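You operate a simulated robot arm through the tools that you are given. There is no shell and no other tool.

Carry out the task below with a simulated robot arm. There is one attempt and no reset: what you move stays moved.

JOB
Clear the scale with air, oil the insert, then pump the tank to its top line.
Fine: use the oil button; open the blue valve for it and shut it after.

Only the result counts: the job must be done as asked and must still hold three seconds after the hand-in. Knocking over, shifting, dropping, spilling or breaking anything else fails it.

ROBOT AND FRAMES
A 7-joint arm with a fingered hand, fixed in place. Base frame: the origin is on the floor under the middle of its stand, x ahead of it, y to its left, z up. Units: m, rad, N and s.
With the tool pointing down near the work surface it reaches from about 0.1 to 0.66 m from the base axis. Its first joint turns from -1.204 to 3.002 rad. Payload 3.4 kg.
Tool frame: the origin (TCP) lies between the finger pads and is the grasp point; the fingertips stand 0.025 m ahead of it; z points along the fingers, y is the line along which they close. The gripper opens to 0.088 m; its body begins 0.029 m behind the TCP. The gripper is a hand of 4 fingers: y runs from the thumb to the fingers, the wrist lies at [-0.013, -0.097, -0.162] in the tool frame.
Orientation is that of the tool frame in the base frame, as [roll, pitch, yaw] about the fixed x, y, z axes, in that order (R = Rz(yaw) Ry(pitch) Rx(roll)). With the fingers straight down and the wrist toward the robot, the tool's x, y and z point along [0, 1, 0], [1, 0, 0] and [0, 0, -1] of the base frame.

CONTROLS
- The arm moves only by the tool nudge_tool. Its argument "increments" is one flat list of numbers, 6 for each row, row after row: the shift along the tool's x, y, z in m, then the turn, a rotation vector about the tool's x, y, z in rad. In form: [dx, dy, dz, wx, wy, wz, dx, dy, dz, wx, wy, wz, ...]. A call has 1 to 20 rows; each row shifts and turns the commanded pose from where the row before left it, along the tool's axes as they then stand. Rows are played at 5 a second. More than 0.05 m and 0.15 rad between two rows, and nothing of the call is played. Where a pose cannot be reached the arm comes as near as it can. A force on the tool above 40 N (or 10 N above the force at the start of the call, whichever is more), or a blocked arm, ends the call early, and 0.2 s more pass. In this call time passes only in rows, and 0.2 s behind the last. The reply holds the time, the measured pose of the TCP, the force on the tool along the base axes, the opening and the grip force, in the units named above and with some noise, with the torque about the TCP (base axes, N m) and any sound that the robot's microphone picked up.
- Cameras (640 x 400 px; columns grow to the right, rows downward): "scene" is fixed at [0.3985, -0.652, 1.6611]; the picture's right is [0.98, -0.18, 0.00], its down [-0.13, -0.72, -0.68] and it looks along [0.13, 0.67, -0.73] (base axes); focal length 268 px, centre (320, 200). "wrist" rides on the gripper at [0.064, -0.083, -0.098] in the tool frame; the picture's right is [-0.62, 0.37, -0.69], its down [-0.71, -0.63, 0.30] and it looks along [-0.32, 0.68, 0.65] (tool axes); focal length 265 px, centre (320, 200). There is no depth. A picture from a camera that has moved, and an enlarged one, comes with that camera's place and axes in the base frame and with its lens.
- grab_frame(camera): a new picture of that camera. No time passes.
- slide_trunk(by): slides the trunk up (or, below 0, down) by that many m; the arm rides with it, the base frame stays. It gives what a move gives, with no picture.
- finger_targets(index, middle, ring, thumb_bend, thumb_turn): sets how far each is bent, from 0 (flat) to 1 (curled in); at 0.3 the hand is open as for a grip, at 0.7 the pads meet at the TCP. One left out holds its place. A second passes; each finger stops where it meets its share of the squeeze, and holds until it gets a number again. It is the only way to open and close the hand. It gives what a move gives, with no picture; readings hold the bend of each and the force on the fingers (four entries, about 0 where the hand has none), thumb and palm. thumb_turn goes from beside the hand (0) to across from the fingers (1), as for a grip.
- zoom(camera, box): a new picture of the part [left, top, right, bottom] of that camera's present view, enlarged. No time passes.
- job_done(): hands the job in; it is judged then, once.

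Nothing tells you positions but the pictures and the camera data. Unless the task says otherwise, let go and move clear before handing in.

The tools are called after "Emit:" by a JSON object that holds its "op" and its "data". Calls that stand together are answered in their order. nudge_tool: Moves the arm, as the interface text tells. Its arguments: {"type":"object","properties":{"increments":{"type":"array","items":{"type":"number"}}},"required":["increments"]} The other tools are called the same way: slide_trunk (by) moves the trunk up or down; finger_targets (index, middle, ring, thumb_bend, thumb_turn) moves the fingers one by one; grab_frame (camera) takes a picture; zoom (camera, box) takes an enlarged picture of a part of a camera's view; job_done () hands the job in.

At the start:

```text
time: 0.0
ee_pos: [0.3635, -0.2785, 1.3916]
tool_rot: [-3.14, -0.002, 1.571]
force: [-0.3, -0.3, -0.2]
torque: [0.0, 0.02, -0.03]
width: 0.0876
grip_force: 0.1
shape: jaw
bend: [0.3, 0.3, 0.3, 0.3, 0.98]
finger forces: [0.0, 0.1, 0.0, 0.0, 0.0, 0.0]
trunk travel left (down, up): [-0.775, 0.065]
```

scene: 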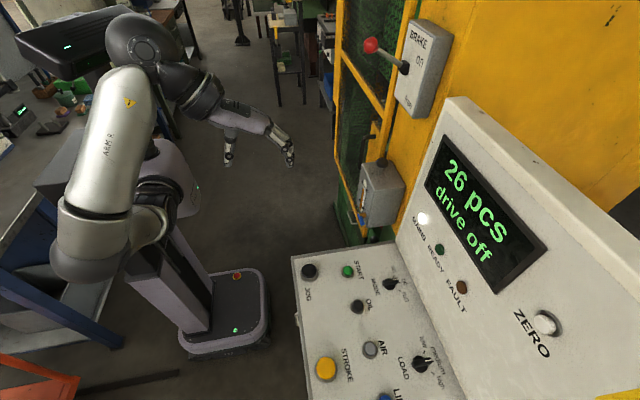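
wrist: 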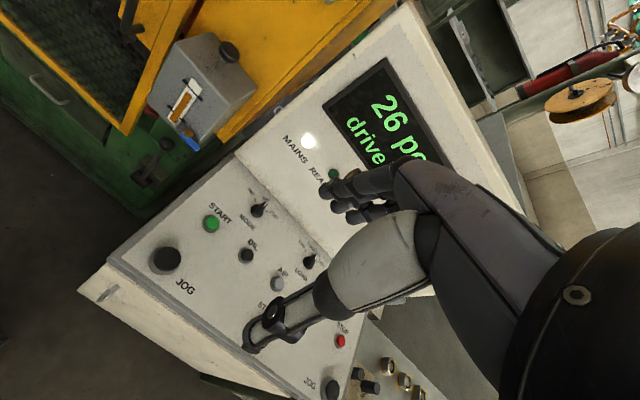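

I see a press with a control panel (JOG, START, MODE, OIL, AIR, LOAD, STROKE...), a display reading "26 pcs / drive off", and an oil tank with sight glass and a blue valve on the yellow frame. I'll look closer before moving anything.

Emit:
{"op": "zoom", "data": {"camera": "scene", "box": [280, 240, 480, 400]}}

Emit:
{"op": "zoom", "data": {"camera": "scene", "box": [330, 0, 480, 250]}}

Emit:
{"op": "zoom", "data": {"camera": "wrist", "box": [80, 160, 400, 400]}}

Emit:
{"op": "zoom", "data": {"camera": "wrist", "box": [100, 0, 300, 180]}}

```text
2.50 times, centred on (380, 320) of scene
camera zoom: at [0.3985, -0.652, 1.6611], right [0.98, -0.18, 0.0], down [-0.13, -0.72, -0.68], along [0.13, 0.67, -0.73], focal length 670 px, centre (170, -100)
```

zoom: 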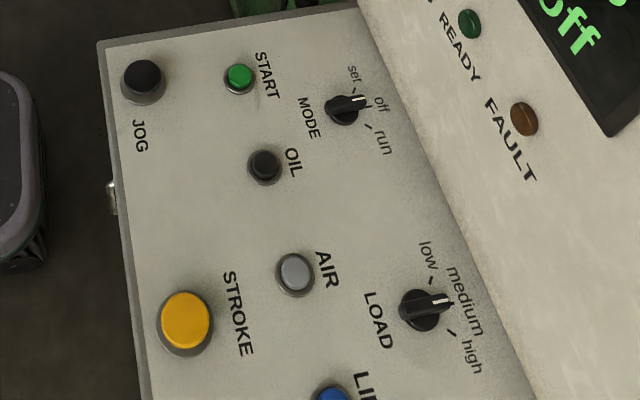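

```text
1.60 times, centred on (405, 125) of scene
camera zoom: at [0.3985, -0.652, 1.6611], right [0.98, -0.18, 0.0], down [-0.13, -0.72, -0.68], along [0.13, 0.67, -0.73], focal length 429 px, centre (184, 320)
```

zoom: 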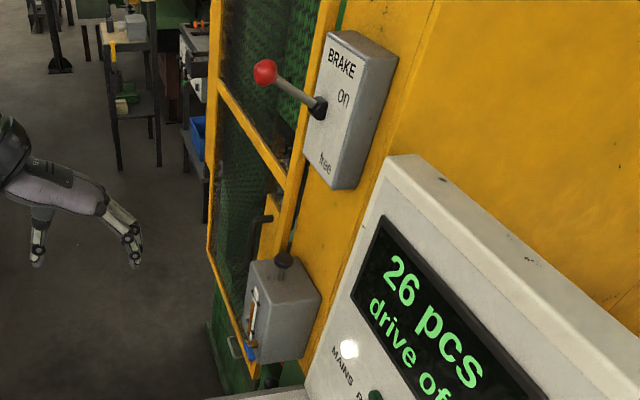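

```text
1.67 times, centred on (240, 280) of wrist
camera zoom: at [0.2799, -0.2135, 1.4904], right [0.37, -0.62, 0.69], down [-0.63, -0.71, -0.3], along [0.68, -0.32, -0.65], focal length 442 px, centre (453, 67)
```

zoom: 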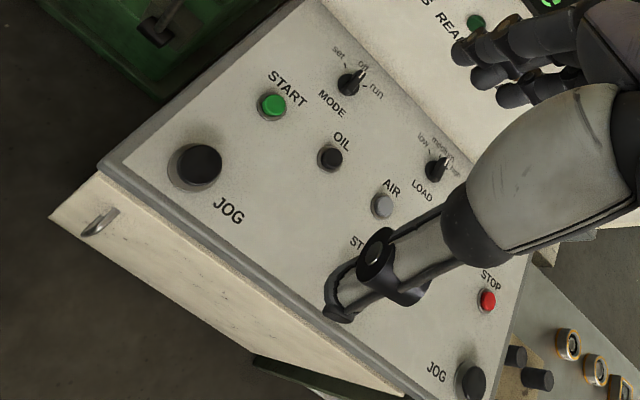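

```text
2.22 times, centred on (200, 90) of wrist
camera zoom: at [0.2799, -0.2135, 1.4904], right [0.37, -0.62, 0.69], down [-0.63, -0.71, -0.3], along [0.68, -0.32, -0.65], focal length 590 px, centre (587, 444)
```

zoom: 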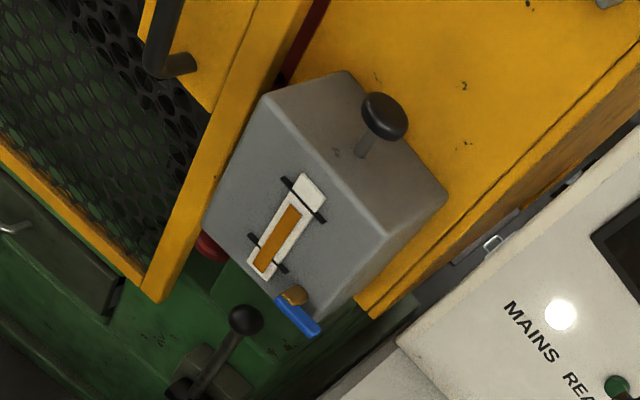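

The panel seems to lie nearly flat at z≈0.94 (AIR near (0.55,-0.50), OIL near (0.55,-0.39)); the tank is at x≈0.65, y≈-0.1, with its pump knob at z≈1.17 and the blue valve at z≈0.98. I'll look closer at details before moving.

Emit:
{"op": "zoom", "data": {"camera": "wrist", "box": [140, 20, 260, 180]}}

Emit:
{"op": "zoom", "data": {"camera": "scene", "box": [340, 140, 420, 240]}}

Emit:
{"op": "zoom", "data": {"camera": "scene", "box": [320, 300, 640, 400]}}

Emit:
{"op": "zoom", "data": {"camera": "scene", "box": [300, 0, 420, 120]}}

Emit:
{"op": "zoom", "data": {"camera": "wrist", "box": [0, 0, 200, 180]}}

```text
2.50 times, centred on (200, 100) of wrist
camera zoom: at [0.2799, -0.2135, 1.4904], right [0.37, -0.62, 0.69], down [-0.63, -0.71, -0.3], along [0.68, -0.32, -0.65], focal length 664 px, centre (620, 450)
```

zoom: 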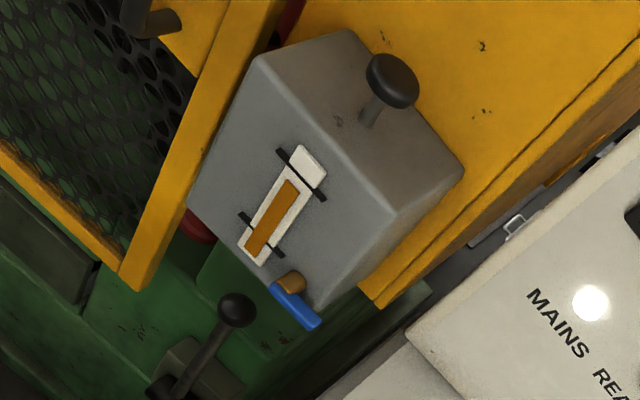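

```text
4.00 times, centred on (380, 190) of scene
camera zoom: at [0.3985, -0.652, 1.6611], right [0.98, -0.18, 0.0], down [-0.13, -0.72, -0.68], along [0.13, 0.67, -0.73], focal length 1072 px, centre (80, 240)
```

zoom: 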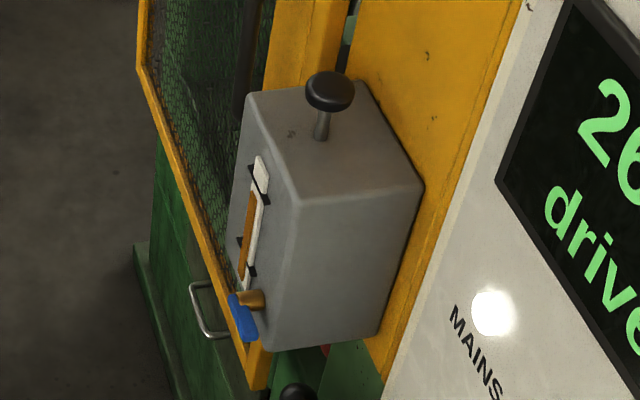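

```text
2.00 times, centred on (480, 350) of scene
camera zoom: at [0.3985, -0.652, 1.6611], right [0.98, -0.18, 0.0], down [-0.13, -0.72, -0.68], along [0.13, 0.67, -0.73], focal length 536 px, centre (0, -100)
```

zoom: 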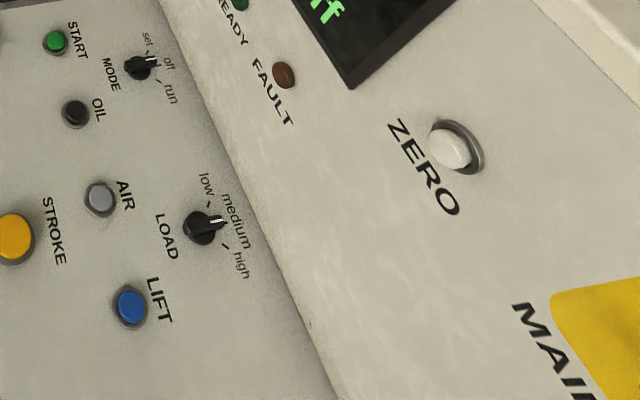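

```text
3.33 times, centred on (360, 60) of scene
camera zoom: at [0.3985, -0.652, 1.6611], right [0.98, -0.18, 0.0], down [-0.13, -0.72, -0.68], along [0.13, 0.67, -0.73], focal length 893 px, centre (187, 667)
```

zoom: 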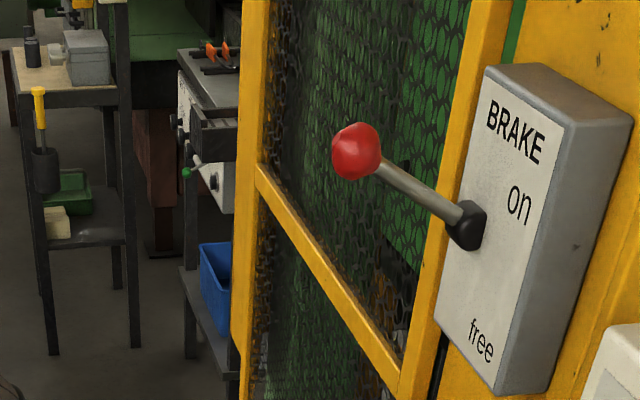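

```text
2.22 times, centred on (100, 90) of wrist
camera zoom: at [0.2799, -0.2135, 1.4904], right [0.37, -0.62, 0.69], down [-0.63, -0.71, -0.3], along [0.68, -0.32, -0.65], focal length 590 px, centre (809, 444)
```

zoom: 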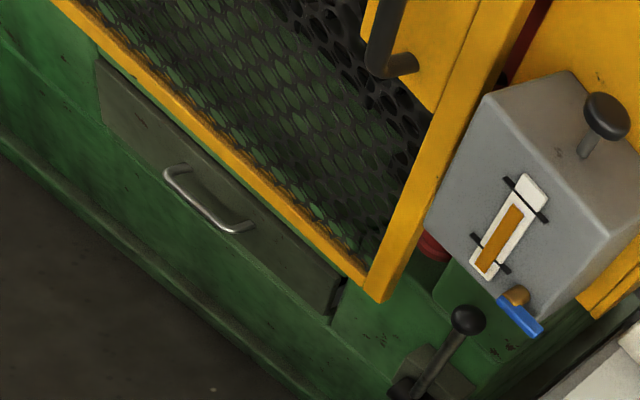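

The sight glass has two black marks, with the oil a little below the upper one, and the blue valve handle is roughly horizontal. I'll tilt the hand outward by about 45° in place, so that the wrist camera looks ahead and I gain reach.

Emit:
{"op": "nudge_tool", "data": {"increments": [0, 0, 0, -0.13, 0, 0, 0, 0, 0, -0.13, 0, 0, 0, 0, 0, -0.13, 0, 0, 0, 0, 0, -0.13, 0, 0, 0, 0, 0, -0.13, 0, 0, 0, 0, 0, -0.13, 0, 0]}}

```text
time: 1.4
ee_pos: [0.363, -0.2775, 1.3915]
tool_rot: [2.359, 0.0, 1.57]
force: [-0.3, 0.0, -0.8]
torque: [0.01, 0.0, -0.04]
width: 0.0878
grip_force: 0.0
shape: jaw
bend: [0.3, 0.3, 0.3, 0.3, 0.98]
finger forces: [0.0, 0.1, 0.0, 0.1, 0.1, 0.1]
trunk travel left (down, up): [-0.775, 0.065]
```

The tilt worked. Next I lower the trunk a bit, which keeps the hand well above the panel and brings the camera level with the tank.

Emit:
{"op": "slide_trunk", "data": {"by": -0.2}}

Emit:
{"op": "grab_frame", "data": {"camera": "wrist"}}

Emit:
{"op": "grab_frame", "data": {"camera": "scene"}}

```text
time: 3.6
ee_pos: [0.363, -0.2785, 1.1919]
tool_rot: [2.361, 0.0, 1.57]
force: [0.4, 0.3, 0.3]
torque: [0.02, 0.06, 0.0]
width: 0.088
grip_force: 0.0
shape: jaw
bend: [0.3, 0.3, 0.3, 0.3, 0.98]
finger forces: [0.0, 0.0, 0.0, 0.1, 0.1, 0.1]
trunk travel left (down, up): [-0.575, 0.265]
```

```text
taken
camera wrist: at [0.2349, -0.2136, 1.2033], right [-0.23, -0.62, 0.75], down [-0.23, -0.71, -0.66], along [0.95, -0.32, 0.02], focal length 265 px, centre (320, 200)
```

wrist: 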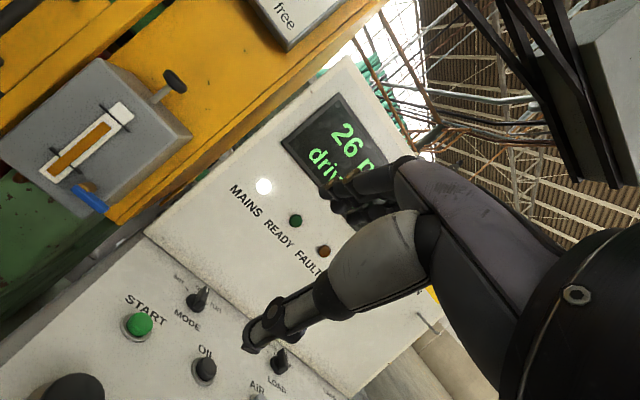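

```text
taken
```

scene: 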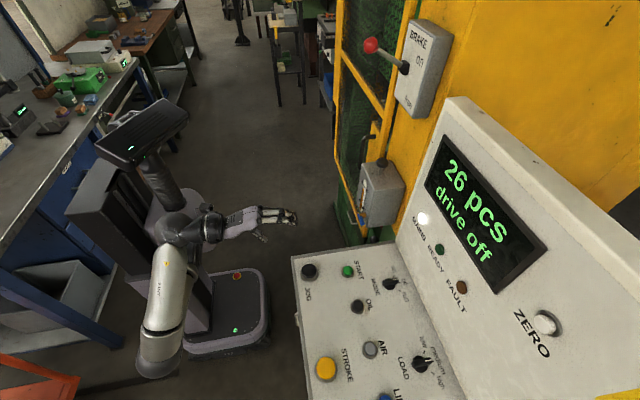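

Emit:
{"op": "zoom", "data": {"camera": "wrist", "box": [0, 50, 200, 230]}}

Emit:
{"op": "zoom", "data": {"camera": "wrist", "box": [200, 120, 420, 380]}}

Emit:
{"op": "zoom", "data": {"camera": "scene", "box": [100, 160, 340, 360]}}

```text
2.22 times, centred on (100, 140) of wrist
camera zoom: at [0.2349, -0.2136, 1.2033], right [-0.23, -0.62, 0.75], down [-0.23, -0.71, -0.66], along [0.95, -0.32, 0.02], focal length 590 px, centre (809, 333)
```

zoom: 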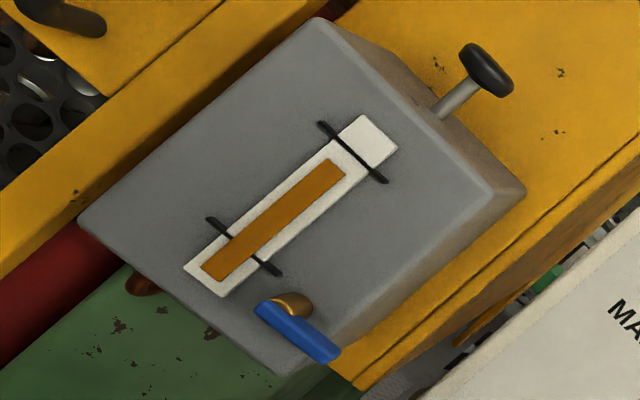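

```text
1.54 times, centred on (310, 250) of wrist
camera zoom: at [0.2349, -0.2136, 1.2033], right [-0.23, -0.62, 0.75], down [-0.23, -0.71, -0.66], along [0.95, -0.32, 0.02], focal length 408 px, centre (335, 123)
```

zoom: 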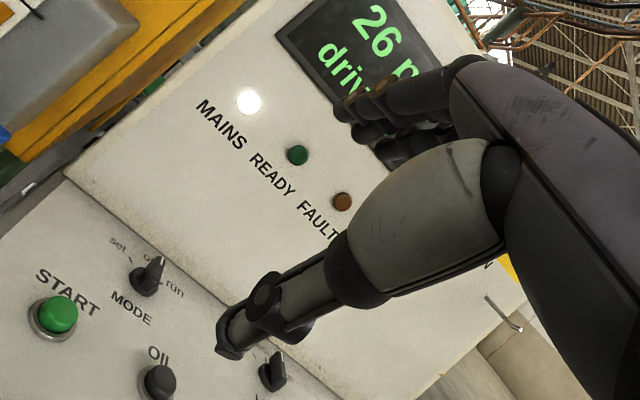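

```text
2.00 times, centred on (220, 260) of scene
camera zoom: at [0.3985, -0.652, 1.6611], right [0.98, -0.18, 0.0], down [-0.13, -0.72, -0.68], along [0.13, 0.67, -0.73], focal length 536 px, centre (520, 80)
```

zoom: 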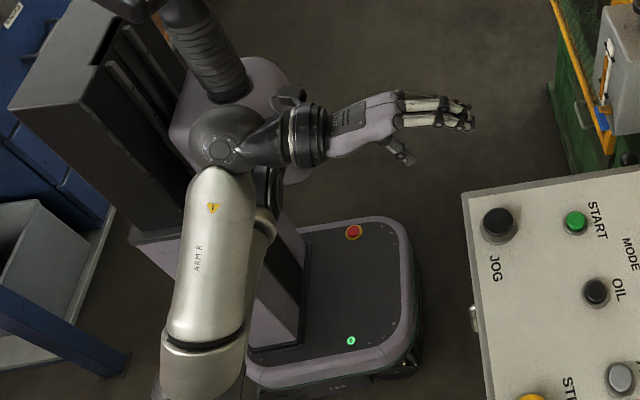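

The glass's orange column tops out at about 84% of the way between the marks. I'll shape the hand to point with the index finger (other fingers curled, thumb to the side) and look at it.

Emit:
{"op": "finger_targets", "data": {"index": 0.2, "middle": 1, "ring": 1, "thumb_bend": 0.3, "thumb_turn": 0}}

Emit:
{"op": "grab_frame", "data": {"camera": "wrist"}}

Emit:
{"op": "zoom", "data": {"camera": "scene", "box": [180, 170, 320, 270]}}

```text
time: 4.6
ee_pos: [0.3619, -0.2771, 1.1925]
tool_rot: [2.364, -0.001, 1.572]
force: [-0.3, 0.3, -0.2]
torque: [0.05, 0.01, 0.0]
width: 0.1208
grip_force: 0.1
shape: fingers
bend: [0.2, 1.0, 1.0, 0.3, 0.0]
finger forces: [0.0, 0.1, 0.1, 0.1, 0.0, 0.1]
trunk travel left (down, up): [-0.575, 0.265]
```

```text
taken
camera wrist: at [0.2349, -0.2137, 1.2032], right [-0.23, -0.62, 0.75], down [-0.23, -0.71, -0.66], along [0.95, -0.32, 0.02], focal length 265 px, centre (320, 200)
```

wrist: 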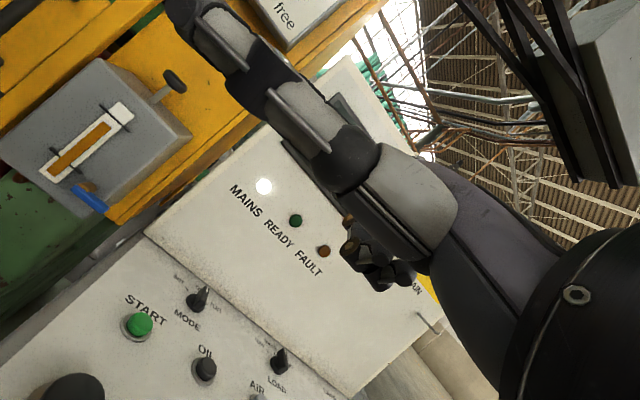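

```text
4.00 times, centred on (250, 220) of scene
camera zoom: at [0.3985, -0.652, 1.6611], right [0.98, -0.18, 0.0], down [-0.13, -0.72, -0.68], along [0.13, 0.67, -0.73], focal length 1072 px, centre (600, 120)
```

zoom: 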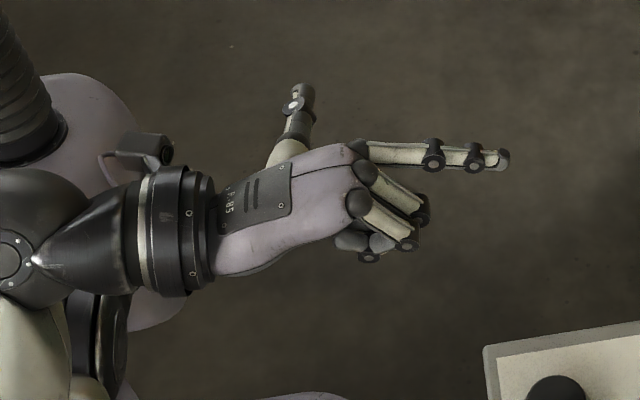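

The hand points with the index finger, and the thumb sits out on the left side. I'll zoom in to locate the index fingertip in the tool frame.

Emit:
{"op": "zoom", "data": {"camera": "wrist", "box": [240, 60, 440, 300]}}

Emit:
{"op": "zoom", "data": {"camera": "scene", "box": [250, 185, 320, 235]}}

```text
1.67 times, centred on (340, 180) of wrist
camera zoom: at [0.2349, -0.2137, 1.2032], right [-0.23, -0.62, 0.75], down [-0.23, -0.71, -0.66], along [0.95, -0.32, 0.02], focal length 442 px, centre (287, 233)
```

zoom: 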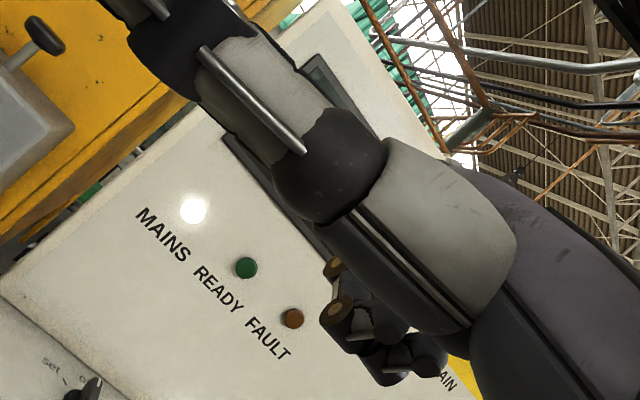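

```text
8.00 times, centred on (285, 210) of scene
camera zoom: at [0.3985, -0.652, 1.6611], right [0.98, -0.18, 0.0], down [-0.13, -0.72, -0.68], along [0.13, 0.67, -0.73], focal length 2144 px, centre (600, 120)
```

zoom: 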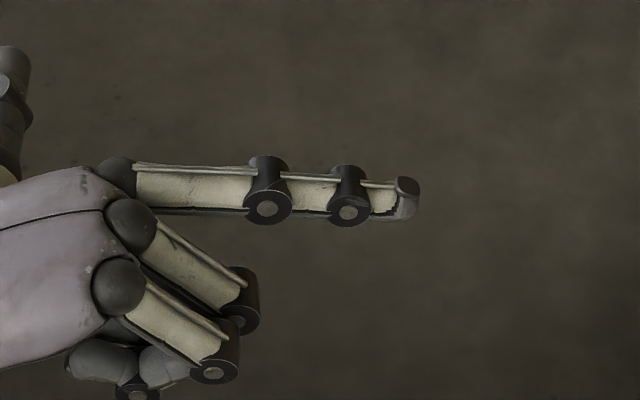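

The thumb hides the index finger from the wrist camera. I'll try curling the thumb to clear the view.

Emit:
{"op": "finger_targets", "data": {"thumb_bend": 1, "thumb_turn": 0}}

Emit:
{"op": "grab_frame", "data": {"camera": "wrist"}}

Emit:
{"op": "zoom", "data": {"camera": "scene", "box": [180, 170, 320, 270]}}

```text
time: 5.6
ee_pos: [0.3628, -0.279, 1.1925]
tool_rot: [2.362, 0.0, 1.57]
force: [-0.8, -1.0, 0.0]
torque: [0.02, 0.01, -0.01]
width: 0.0408
grip_force: 0.0
shape: fingers
bend: [0.2, 1.0, 1.0, 1.0, 0.0]
finger forces: [0.1, 0.0, 0.1, 0.0, 0.1, 0.0]
trunk travel left (down, up): [-0.575, 0.265]
```

```text
taken
camera wrist: at [0.2349, -0.2137, 1.2032], right [-0.23, -0.62, 0.75], down [-0.23, -0.71, -0.66], along [0.95, -0.32, 0.02], focal length 265 px, centre (320, 200)
```

wrist: 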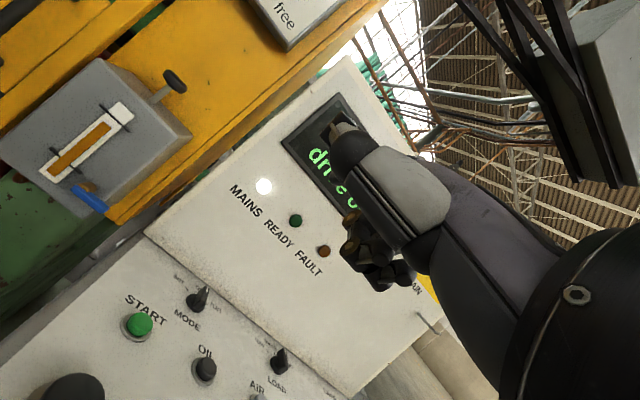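

```text
4.00 times, centred on (250, 220) of scene
camera zoom: at [0.3985, -0.652, 1.6611], right [0.98, -0.18, 0.0], down [-0.13, -0.72, -0.68], along [0.13, 0.67, -0.73], focal length 1072 px, centre (600, 120)
```

zoom: 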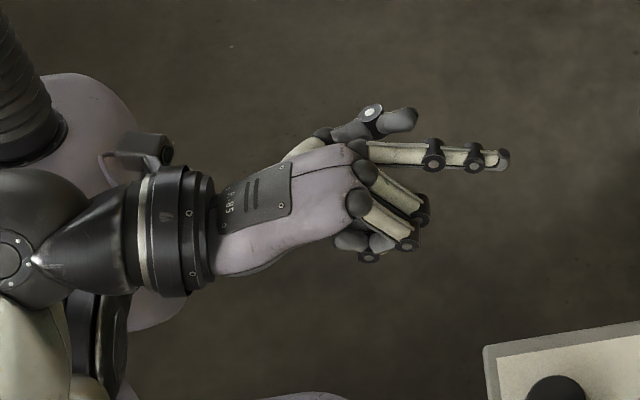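

Emit:
{"op": "zoom", "data": {"camera": "wrist", "box": [270, 80, 430, 200]}}

```text
3.33 times, centred on (350, 140) of wrist
camera zoom: at [0.2349, -0.2137, 1.2032], right [-0.23, -0.62, 0.75], down [-0.23, -0.71, -0.66], along [0.95, -0.32, 0.02], focal length 885 px, centre (220, 400)
```

zoom: 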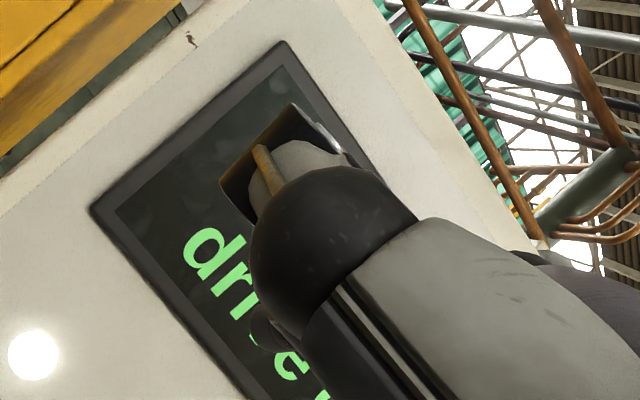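

The index tip is about 6 cm ahead of the TCP, and the curled fingers nearly reach it. I'll bend the index a bit more so it points downward, reduce the tilt to about 25°, and turn the hand toward the AIR button while still high above the panel.

Emit:
{"op": "finger_targets", "data": {"index": 0.45}}

Emit:
{"op": "nudge_tool", "data": {"increments": [0, 0, 0, 0.1163, 0, 0, 0, 0, 0, 0.1163, 0, 0, 0, 0, 0, 0.1163, 0, 0, 0, 0, 0, 0, -0.0624, 0.1337, 0, 0, 0, 0, -0.0624, 0.1337, 0, 0, 0, 0, -0.0624, 0.1337, 0, 0, 0, 0, -0.0624, 0.1337, 0, 0, 0, 0, -0.0624, 0.1337]}}

Emit:
{"op": "grab_frame", "data": {"camera": "wrist"}}

Emit:
{"op": "grab_frame", "data": {"camera": "scene"}}

```text
time: 6.6
ee_pos: [0.3622, -0.2778, 1.191]
tool_rot: [2.361, 0.001, 1.57]
force: [-1.3, 0.1, -0.6]
torque: [-0.01, 0.01, 0.0]
width: 0.0433
grip_force: 0.0
shape: fingers
bend: [0.45, 1.0, 1.0, 1.0, 0.0]
finger forces: [0.0, 0.0, 0.0, 0.0, 0.1, 0.1]
trunk travel left (down, up): [-0.575, 0.265]
```

```text
time: 8.4
ee_pos: [0.3636, -0.2769, 1.1925]
tool_rot: [2.705, 0.003, 0.832]
force: [-0.1, -0.2, 0.4]
torque: [-0.02, 0.01, -0.01]
width: 0.0433
grip_force: 0.1
shape: fingers
bend: [0.45, 1.0, 1.0, 1.0, 0.0]
finger forces: [0.0, 0.0, 0.1, 0.0, 0.0, 0.0]
trunk travel left (down, up): [-0.575, 0.265]
```

```text
taken
camera wrist: at [0.3208, -0.1503, 1.246], right [-0.38, -0.48, 0.79], down [-0.81, -0.23, -0.54], along [0.44, -0.84, -0.3], focal length 265 px, centre (320, 200)
```

wrist: 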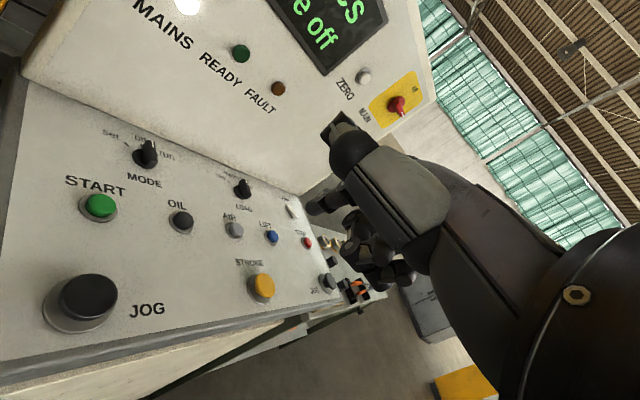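

```text
taken
```

scene: 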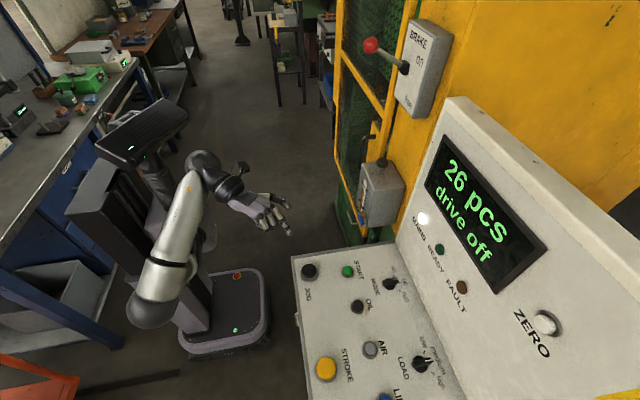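

The index fingertip is now visible to both cameras. I'll zoom in to pin its tool-frame position and refine the button positions.

Emit:
{"op": "zoom", "data": {"camera": "wrist", "box": [280, 160, 400, 250]}}

Emit:
{"op": "zoom", "data": {"camera": "scene", "box": [220, 170, 320, 250]}}

Emit:
{"op": "zoom", "data": {"camera": "wrist", "box": [20, 120, 340, 330]}}

```text
4.44 times, centred on (340, 205) of wrist
camera zoom: at [0.3208, -0.1503, 1.246], right [-0.38, -0.48, 0.79], down [-0.81, -0.23, -0.54], along [0.44, -0.84, -0.3], focal length 1180 px, centre (231, 178)
```

zoom: 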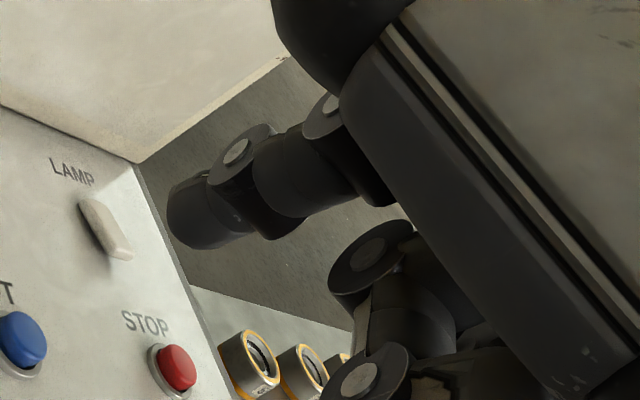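

```text
5.00 times, centred on (270, 210) of scene
camera zoom: at [0.3985, -0.652, 1.6611], right [0.98, -0.18, 0.0], down [-0.13, -0.72, -0.68], along [0.13, 0.67, -0.73], focal length 1340 px, centre (570, 150)
```

zoom: 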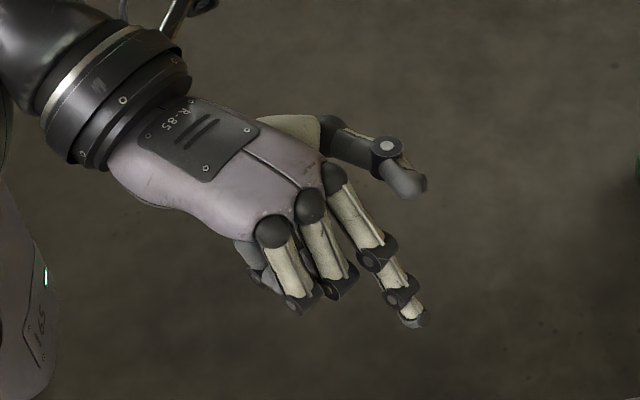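

```text
1.90 times, centred on (180, 225) of wrist
camera zoom: at [0.3208, -0.1503, 1.246], right [-0.38, -0.48, 0.79], down [-0.81, -0.23, -0.54], along [0.44, -0.84, -0.3], focal length 506 px, centre (587, 152)
```

zoom: 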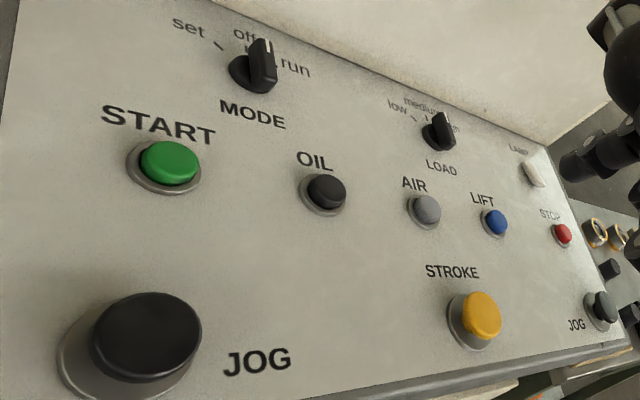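

The fingertip is at about [0.006, 0.031, 0.024] in the tool frame. I'll move above the AIR button while still high, to check that the arm can reach there.

Emit:
{"op": "nudge_tool", "data": {"increments": [-0.00735, 0.0377, 0.0176, 0, 0, 0, -0.00735, 0.0377, 0.0176, 0, 0, 0, -0.00735, 0.0377, 0.0176, 0, 0, 0, -0.00735, 0.0377, 0.0176, 0, 0, 0, -0.00735, 0.0377, 0.0176, 0, 0, 0, -0.00735, 0.0377, 0.0176, 0, 0, 0]}}

Emit:
{"op": "grab_frame", "data": {"camera": "scene"}}

```text
time: 9.8
ee_pos: [0.5189, -0.4783, 1.1936]
tool_rot: [2.708, 0.005, 0.834]
force: [0.0, -0.3, -0.5]
torque: [0.02, 0.01, -0.01]
width: 0.0431
grip_force: 0.0
shape: fingers
bend: [0.45, 1.0, 1.0, 1.0, 0.0]
finger forces: [0.1, 0.1, 0.0, 0.0, 0.1, 0.0]
trunk travel left (down, up): [-0.575, 0.265]
```

```text
taken
```

scene: 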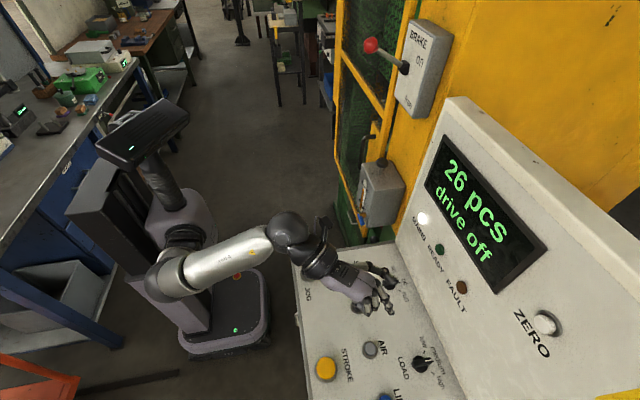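

The arm reaches it. I'll lower the trunk to a hover of about 10 cm over the AIR button and check alignment.

Emit:
{"op": "slide_trunk", "data": {"by": -0.15}}

Emit:
{"op": "zoom", "data": {"camera": "scene", "box": [280, 240, 480, 400]}}

Emit:
{"op": "grab_frame", "data": {"camera": "wrist"}}

```text
time: 11.5
ee_pos: [0.518, -0.4777, 1.0449]
tool_rot: [2.707, 0.003, 0.835]
force: [-0.2, -0.2, 0.7]
torque: [0.01, 0.0, 0.0]
width: 0.0434
grip_force: 0.0
shape: fingers
bend: [0.45, 1.0, 1.0, 1.0, 0.0]
finger forces: [0.0, 0.0, 0.1, 0.0, 0.0, 0.0]
trunk travel left (down, up): [-0.425, 0.415]
```

```text
2.50 times, centred on (380, 320) of scene
camera zoom: at [0.3985, -0.652, 1.6611], right [0.98, -0.18, 0.0], down [-0.13, -0.72, -0.68], along [0.13, 0.67, -0.73], focal length 670 px, centre (170, -100)
```

zoom: 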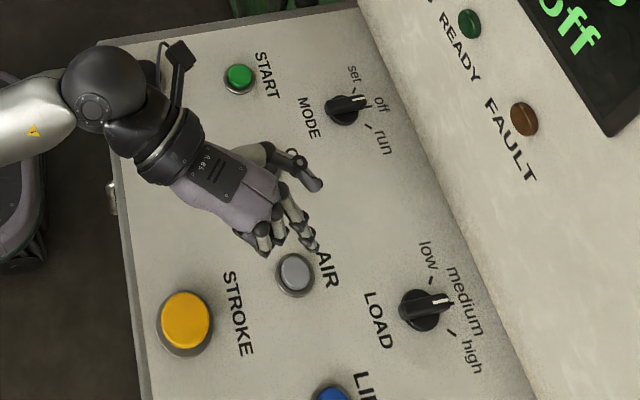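

```text
taken
camera wrist: at [0.4752, -0.3513, 1.0983], right [-0.38, -0.49, 0.79], down [-0.81, -0.23, -0.54], along [0.44, -0.84, -0.31], focal length 265 px, centre (320, 200)
```

wrist: 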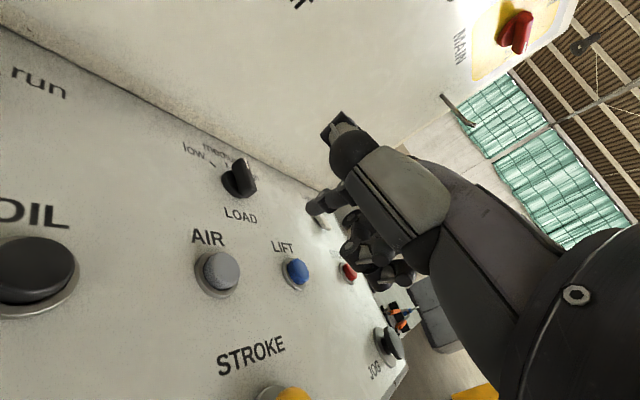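

The fingertip is directly above AIR. I'll go down about 7 cm, then look again before touching.

Emit:
{"op": "nudge_tool", "data": {"increments": [0, -0.0148, 0.0317, 0, 0, 0, 0, -0.0148, 0.0317, 0, 0, 0]}}

Emit:
{"op": "zoom", "data": {"camera": "scene", "box": [330, 310, 430, 390]}}

Emit:
{"op": "zoom", "data": {"camera": "wrist", "box": [220, 150, 420, 310]}}

```text
time: 12.1
ee_pos: [0.5173, -0.4792, 0.974]
tool_rot: [2.709, 0.003, 0.832]
force: [-0.5, -0.5, -0.4]
torque: [-0.02, -0.02, 0.02]
width: 0.0434
grip_force: 0.0
shape: fingers
bend: [0.45, 1.0, 1.0, 1.0, 0.0]
finger forces: [0.0, 0.0, 0.0, 0.0, 0.0, 0.0]
trunk travel left (down, up): [-0.425, 0.415]
```

```text
5.00 times, centred on (380, 350) of scene
camera zoom: at [0.3985, -0.652, 1.6611], right [0.98, -0.18, 0.0], down [-0.13, -0.72, -0.68], along [0.13, 0.67, -0.73], focal length 1340 px, centre (20, -550)
```

zoom: 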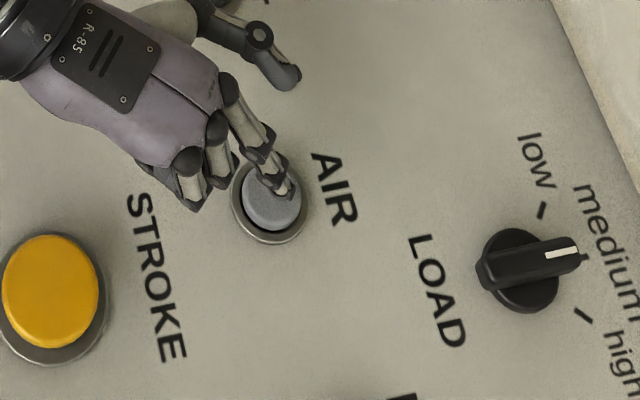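

```text
2.50 times, centred on (320, 230) of wrist
camera zoom: at [0.4753, -0.3518, 1.0294], right [-0.38, -0.49, 0.79], down [-0.81, -0.23, -0.54], along [0.44, -0.84, -0.31], focal length 664 px, centre (320, 125)
```

zoom: 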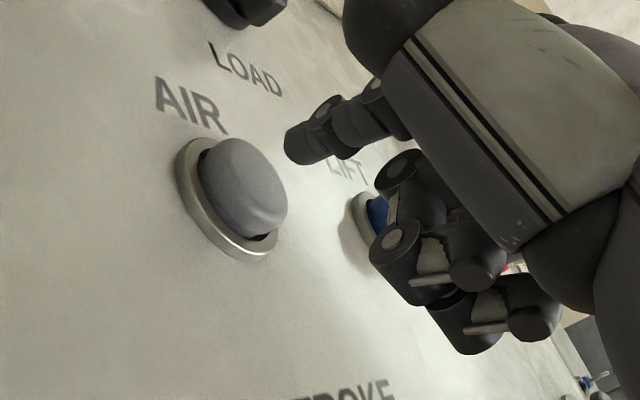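

The tip is about 7 mm off the button centre toward the far edge. I'll shift back slightly and then ease down in small steps.

Emit:
{"op": "nudge_tool", "data": {"increments": [0, -0.0064, -0.003, 0, 0, 0, 0, -0.0017, 0.0036, 0, 0, 0, 0, -0.0017, 0.0036, 0, 0, 0, 0, -0.0017, 0.0036, 0, 0, 0]}}

Emit:
{"op": "zoom", "data": {"camera": "scene", "box": [330, 310, 430, 390]}}

Emit:
{"op": "zoom", "data": {"camera": "wrist", "box": [220, 150, 420, 310]}}

```text
time: 13.1
ee_pos: [0.5127, -0.4737, 0.9634]
tool_rot: [2.707, 0.002, 0.834]
force: [-0.5, -0.7, 1.5]
torque: [-0.01, -0.02, 0.01]
width: 0.0433
grip_force: 0.3
shape: fingers
bend: [0.44, 1.0, 1.0, 1.0, 0.0]
finger forces: [1.0, 0.0, 0.0, 0.1, 0.1, 0.0]
trunk travel left (down, up): [-0.425, 0.415]
```

```text
5.00 times, centred on (380, 350) of scene
camera zoom: at [0.3985, -0.652, 1.6611], right [0.98, -0.18, 0.0], down [-0.13, -0.72, -0.68], along [0.13, 0.67, -0.73], focal length 1340 px, centre (20, -550)
```

zoom: 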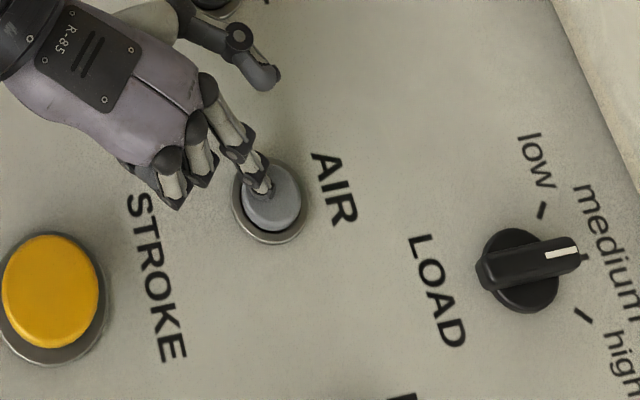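

```text
2.50 times, centred on (320, 230) of wrist
camera zoom: at [0.4688, -0.3467, 1.0168], right [-0.38, -0.49, 0.79], down [-0.81, -0.23, -0.54], along [0.44, -0.84, -0.3], focal length 664 px, centre (320, 125)
```

zoom: 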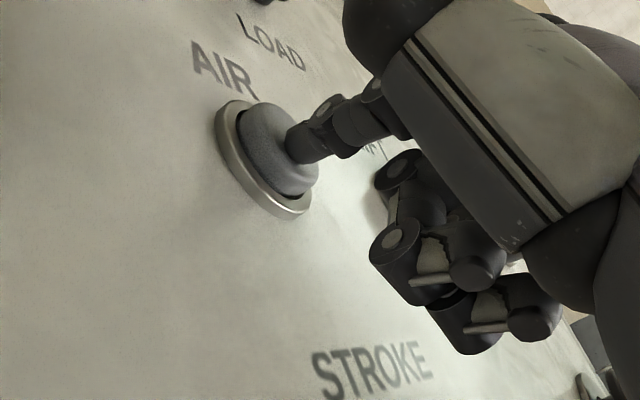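

The finger is touching AIR (about 1 N on the index). I'll press further in small steps and listen for sound.

Emit:
{"op": "nudge_tool", "data": {"increments": [0, -0.0013, 0.0027, 0, 0, 0, 0, -0.0013, 0.0027, 0, 0, 0]}}

```text
time: 13.7
ee_pos: [0.5117, -0.4738, 0.9567]
tool_rot: [2.706, 0.003, 0.832]
force: [0.3, 0.6, 4.8]
torque: [-0.07, -0.15, 0.01]
width: 0.0432
grip_force: 2.0
shape: fingers
bend: [0.43, 1.0, 1.0, 1.0, 0.0]
finger forces: [3.9, 0.0, 0.0, 0.0, 0.0, 0.0]
trunk travel left (down, up): [-0.425, 0.415]
heard: click
```

A click was heard. I'll hold it briefly and check the display and sounds.

Emit:
{"op": "nudge_tool", "data": {"increments": [0, -0.0004, 0.0009, 0, 0, 0, 0, 0, 0, 0, 0, 0, 0, 0, 0, 0, 0, 0, 0, 0, 0, 0, 0, 0]}}

Emit:
{"op": "grab_frame", "data": {"camera": "scene"}}

```text
time: 14.7
ee_pos: [0.5114, -0.4718, 0.9564]
tool_rot: [2.707, 0.003, 0.834]
force: [-2.0, 1.1, 6.7]
torque: [-0.14, -0.19, -0.04]
width: 0.043
grip_force: 3.6
shape: fingers
bend: [0.42, 1.0, 1.0, 1.0, 0.0]
finger forces: [6.5, 0.1, 0.0, 0.0, 0.0, 0.1]
trunk travel left (down, up): [-0.425, 0.415]
```

```text
taken
```

scene: 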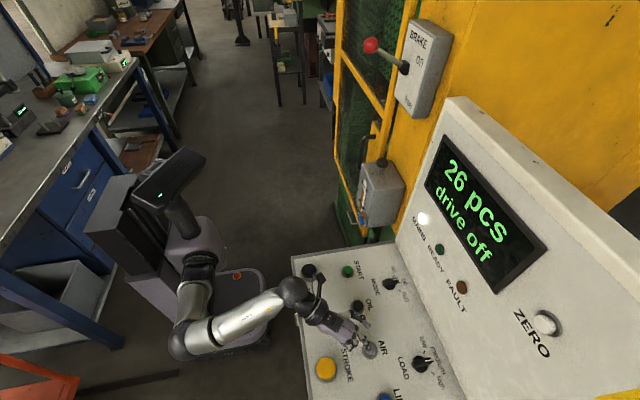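

Nothing visible changed on the display. I'll hold a couple of seconds more, then release and look.

Emit:
{"op": "nudge_tool", "data": {"increments": [0, 0, 0, 0, 0, 0, 0, 0, 0, 0, 0, 0, 0, 0, 0, 0, 0, 0, 0, 0, 0, 0, 0, 0, 0, 0, 0, 0, 0, 0, 0, 0, 0, 0, 0, 0, 0, 0, 0, 0, 0, 0, 0, 0, 0, 0, 0, 0, 0, 0, 0, 0, 0, 0, 0, 0, 0, 0, 0, 0]}}

Emit:
{"op": "nudge_tool", "data": {"increments": [0, 0.0042, -0.009, 0, 0, 0, 0, 0.0042, -0.009, 0, 0, 0, 0, 0.0127, -0.0272, 0, 0, 0]}}

Emit:
{"op": "grab_frame", "data": {"camera": "wrist"}}

Emit:
{"op": "zoom", "data": {"camera": "scene", "box": [330, 310, 430, 390]}}

```text
time: 16.9
ee_pos: [0.5116, -0.4714, 0.9562]
tool_rot: [2.707, 0.004, 0.832]
force: [-0.8, 0.3, 6.9]
torque: [-0.15, -0.21, -0.02]
width: 0.0429
grip_force: 3.5
shape: fingers
bend: [0.42, 1.0, 1.0, 1.0, 0.0]
finger forces: [6.6, 0.0, 0.0, 0.0, 0.0, 0.0]
trunk travel left (down, up): [-0.425, 0.415]
```

```text
time: 17.7
ee_pos: [0.5126, -0.4724, 1.0051]
tool_rot: [2.708, 0.003, 0.835]
force: [0.1, 0.0, -0.2]
torque: [0.04, 0.02, 0.03]
width: 0.0431
grip_force: 0.1
shape: fingers
bend: [0.45, 1.0, 1.0, 1.0, 0.0]
finger forces: [0.0, 0.1, 0.1, 0.0, 0.1, 0.1]
trunk travel left (down, up): [-0.425, 0.415]
```

```text
taken
camera wrist: at [0.4693, -0.3463, 1.059], right [-0.38, -0.49, 0.79], down [-0.81, -0.23, -0.54], along [0.44, -0.84, -0.31], focal length 265 px, centre (320, 200)
```

wrist: 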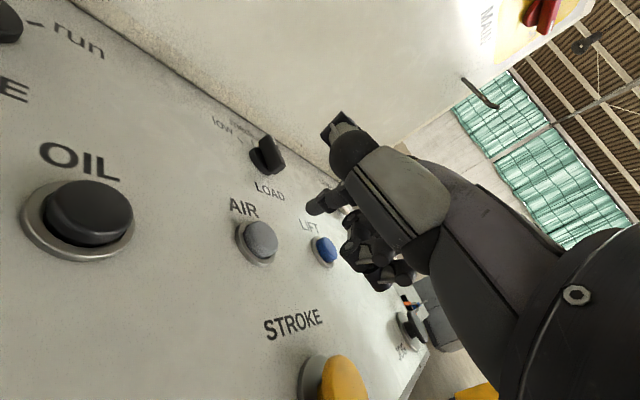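

```text
5.00 times, centred on (380, 350) of scene
camera zoom: at [0.3985, -0.652, 1.6611], right [0.98, -0.18, 0.0], down [-0.13, -0.72, -0.68], along [0.13, 0.67, -0.73], focal length 1340 px, centre (20, -550)
```

zoom: 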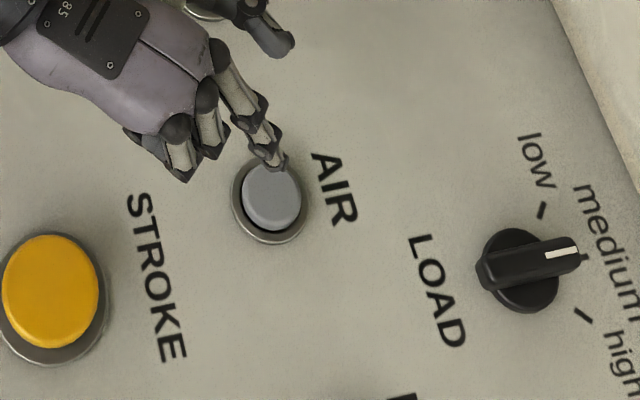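

The click suggests AIR actuated, but I'd like to see the effect inside the press. I'll raise up, back off, and turn the camera toward the mesh door and the tank.

Emit:
{"op": "slide_trunk", "data": {"by": 0.2}}

Emit:
{"op": "nudge_tool", "data": {"increments": [0.00735, -0.0377, -0.0176, 0, 0, 0, 0.00735, -0.0377, -0.0176, 0, 0, 0, 0.00735, -0.0377, -0.0176, 0, 0, 0, 0.00735, -0.0377, -0.0176, 0, 0, 0, 0.00735, -0.0377, -0.0176, 0, 0, 0, 0.00735, -0.0377, -0.0176, 0, 0, 0, 0, 0, 0, 0, 0.0624, -0.1337, 0, 0, 0, 0, 0.0624, -0.1337, 0, 0, 0, 0, 0.0624, -0.1337, 0, 0, 0, 0, 0.0624, -0.1337, 0, 0, 0, 0, 0.0624, -0.1337, 0, 0, 0, -0.1163, 0, 0, 0, 0, 0, -0.1163, 0, 0, 0, 0, 0, -0.1163, 0, 0]}}

Emit:
{"op": "grab_frame", "data": {"camera": "wrist"}}

```text
time: 19.9
ee_pos: [0.5123, -0.4734, 1.203]
tool_rot: [2.708, 0.002, 0.832]
force: [0.5, 0.6, 0.5]
torque: [0.0, -0.02, -0.03]
width: 0.0435
grip_force: 0.0
shape: fingers
bend: [0.45, 1.0, 1.0, 1.0, 0.0]
finger forces: [0.0, 0.0, 0.0, 0.1, 0.0, 0.0]
trunk travel left (down, up): [-0.625, 0.215]
```

```text
time: 22.9
ee_pos: [0.3578, -0.2723, 1.2067]
tool_rot: [2.36, 0.001, 1.57]
force: [0.4, -0.2, 0.3]
torque: [0.01, 0.03, 0.02]
width: 0.0433
grip_force: 0.0
shape: fingers
bend: [0.45, 1.0, 1.0, 1.0, 0.0]
finger forces: [0.0, 0.0, 0.0, 0.0, 0.1, 0.1]
trunk travel left (down, up): [-0.625, 0.215]
```

```text
taken
camera wrist: at [0.2289, -0.2083, 1.2167], right [-0.23, -0.62, 0.75], down [-0.23, -0.71, -0.66], along [0.95, -0.32, 0.02], focal length 265 px, centre (320, 200)
```

wrist: 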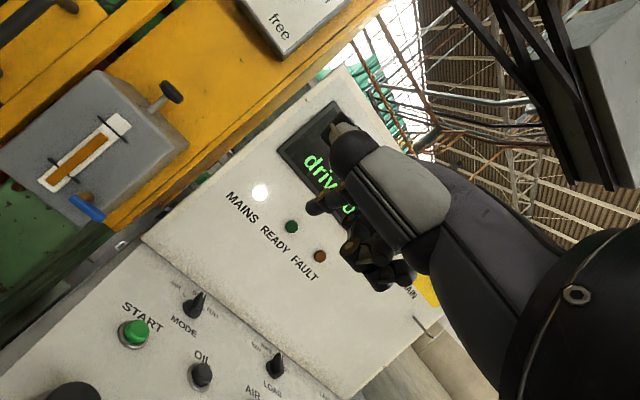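

I'll slide left to face the door and tank more squarely and turn the camera somewhat left.

Emit:
{"op": "nudge_tool", "data": {"increments": [0.045, 0, 0, 0, 0, 0, 0.045, 0, 0, 0, 0, 0, 0.045, 0, 0, 0, 0, 0, 0.045, 0, 0, 0, 0, 0, 0.045, 0, 0, 0, 0, 0, 0.04, 0, 0, 0, 0, 0, 0, 0, 0, 0, 0.1, -0.1, 0, 0, 0, 0, 0.1, -0.1]}}

Emit:
{"op": "grab_frame", "data": {"camera": "wrist"}}

```text
time: 24.7
ee_pos: [0.355, -0.0075, 1.2035]
tool_rot: [2.361, -0.002, 1.857]
force: [-0.6, 0.5, 0.4]
torque: [-0.01, -0.01, 0.0]
width: 0.0435
grip_force: 0.0
shape: fingers
bend: [0.45, 1.0, 1.0, 1.0, 0.0]
finger forces: [0.0, 0.1, 0.0, 0.0, 0.0, 0.1]
trunk travel left (down, up): [-0.625, 0.215]
```

```text
taken
camera wrist: at [0.215, 0.0183, 1.2165], right [-0.04, -0.66, 0.75], down [-0.02, -0.75, -0.66], along [1.0, -0.04, 0.02], focal length 265 px, centre (320, 200)
```

wrist: 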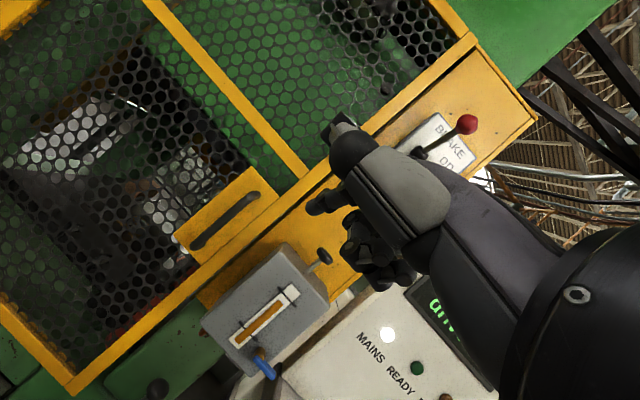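

Emit:
{"op": "zoom", "data": {"camera": "wrist", "box": [0, 70, 240, 300]}}

Emit:
{"op": "zoom", "data": {"camera": "wrist", "box": [190, 230, 350, 390]}}

```text
1.74 times, centred on (120, 185) of wrist
camera zoom: at [0.215, 0.0183, 1.2165], right [-0.04, -0.66, 0.75], down [-0.02, -0.75, -0.66], along [1.0, -0.04, 0.02], focal length 462 px, centre (668, 226)
```

zoom: 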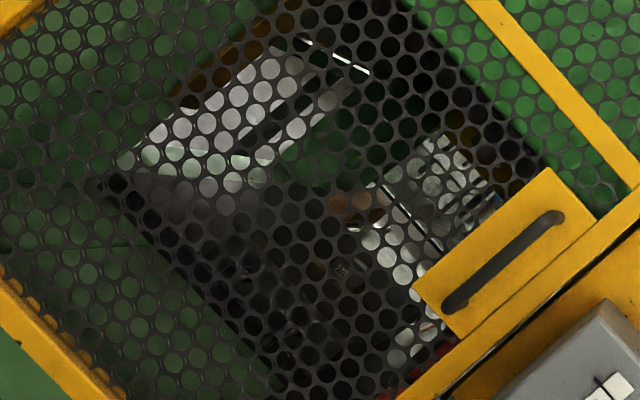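

```text
2.50 times, centred on (270, 310) of wrist
camera zoom: at [0.215, 0.0183, 1.2165], right [-0.04, -0.66, 0.75], down [-0.02, -0.75, -0.66], along [1.0, -0.04, 0.02], focal length 664 px, centre (445, -75)
```

zoom: 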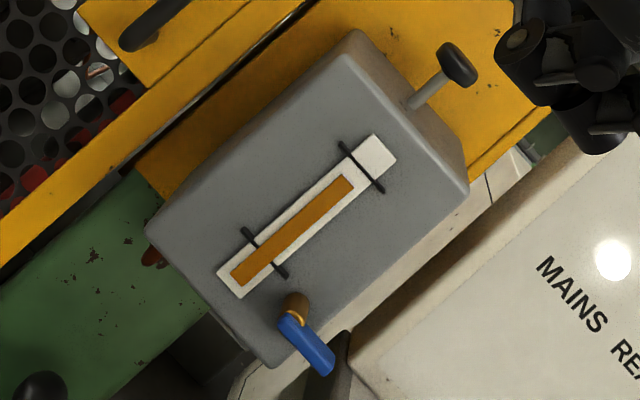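

I can partly see the die area through the mesh. I'll move the camera nearer to the mesh for a better look at the die before going on.

Emit:
{"op": "nudge_tool", "data": {"increments": [0.0161, 0.0279, 0.0279, 0, 0, 0, 0.0161, 0.0279, 0.0279, 0, 0, 0, 0.0161, 0.0279, 0.0279, 0, 0, 0]}}

Emit:
{"op": "grab_frame", "data": {"camera": "wrist"}}

Emit:
{"op": "zoom", "data": {"camera": "wrist", "box": [0, 100, 240, 330]}}

```text
time: 25.5
ee_pos: [0.4567, 0.0723, 1.2045]
tool_rot: [2.362, 0.0, 1.854]
force: [0.7, -0.2, 0.9]
torque: [0.0, -0.01, -0.02]
width: 0.0434
grip_force: 0.0
shape: fingers
bend: [0.45, 1.0, 1.0, 1.0, 0.0]
finger forces: [0.0, 0.1, 0.1, 0.1, 0.0, 0.1]
trunk travel left (down, up): [-0.625, 0.215]
```

```text
taken
camera wrist: at [0.3164, 0.098, 1.2167], right [-0.04, -0.66, 0.75], down [-0.03, -0.75, -0.66], along [1.0, -0.05, 0.02], focal length 265 px, centre (320, 200)
```

wrist: 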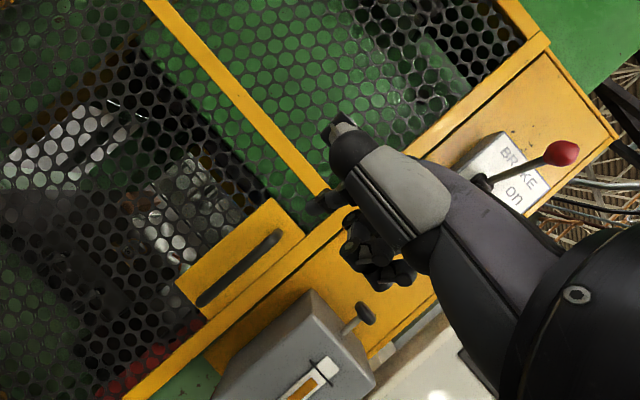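

```text
1.74 times, centred on (120, 215) of wrist
camera zoom: at [0.3164, 0.098, 1.2167], right [-0.04, -0.66, 0.75], down [-0.03, -0.75, -0.66], along [1.0, -0.05, 0.02], focal length 462 px, centre (668, 174)
```

zoom: 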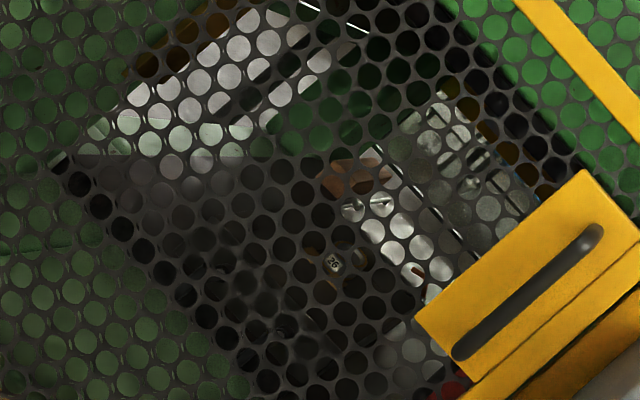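

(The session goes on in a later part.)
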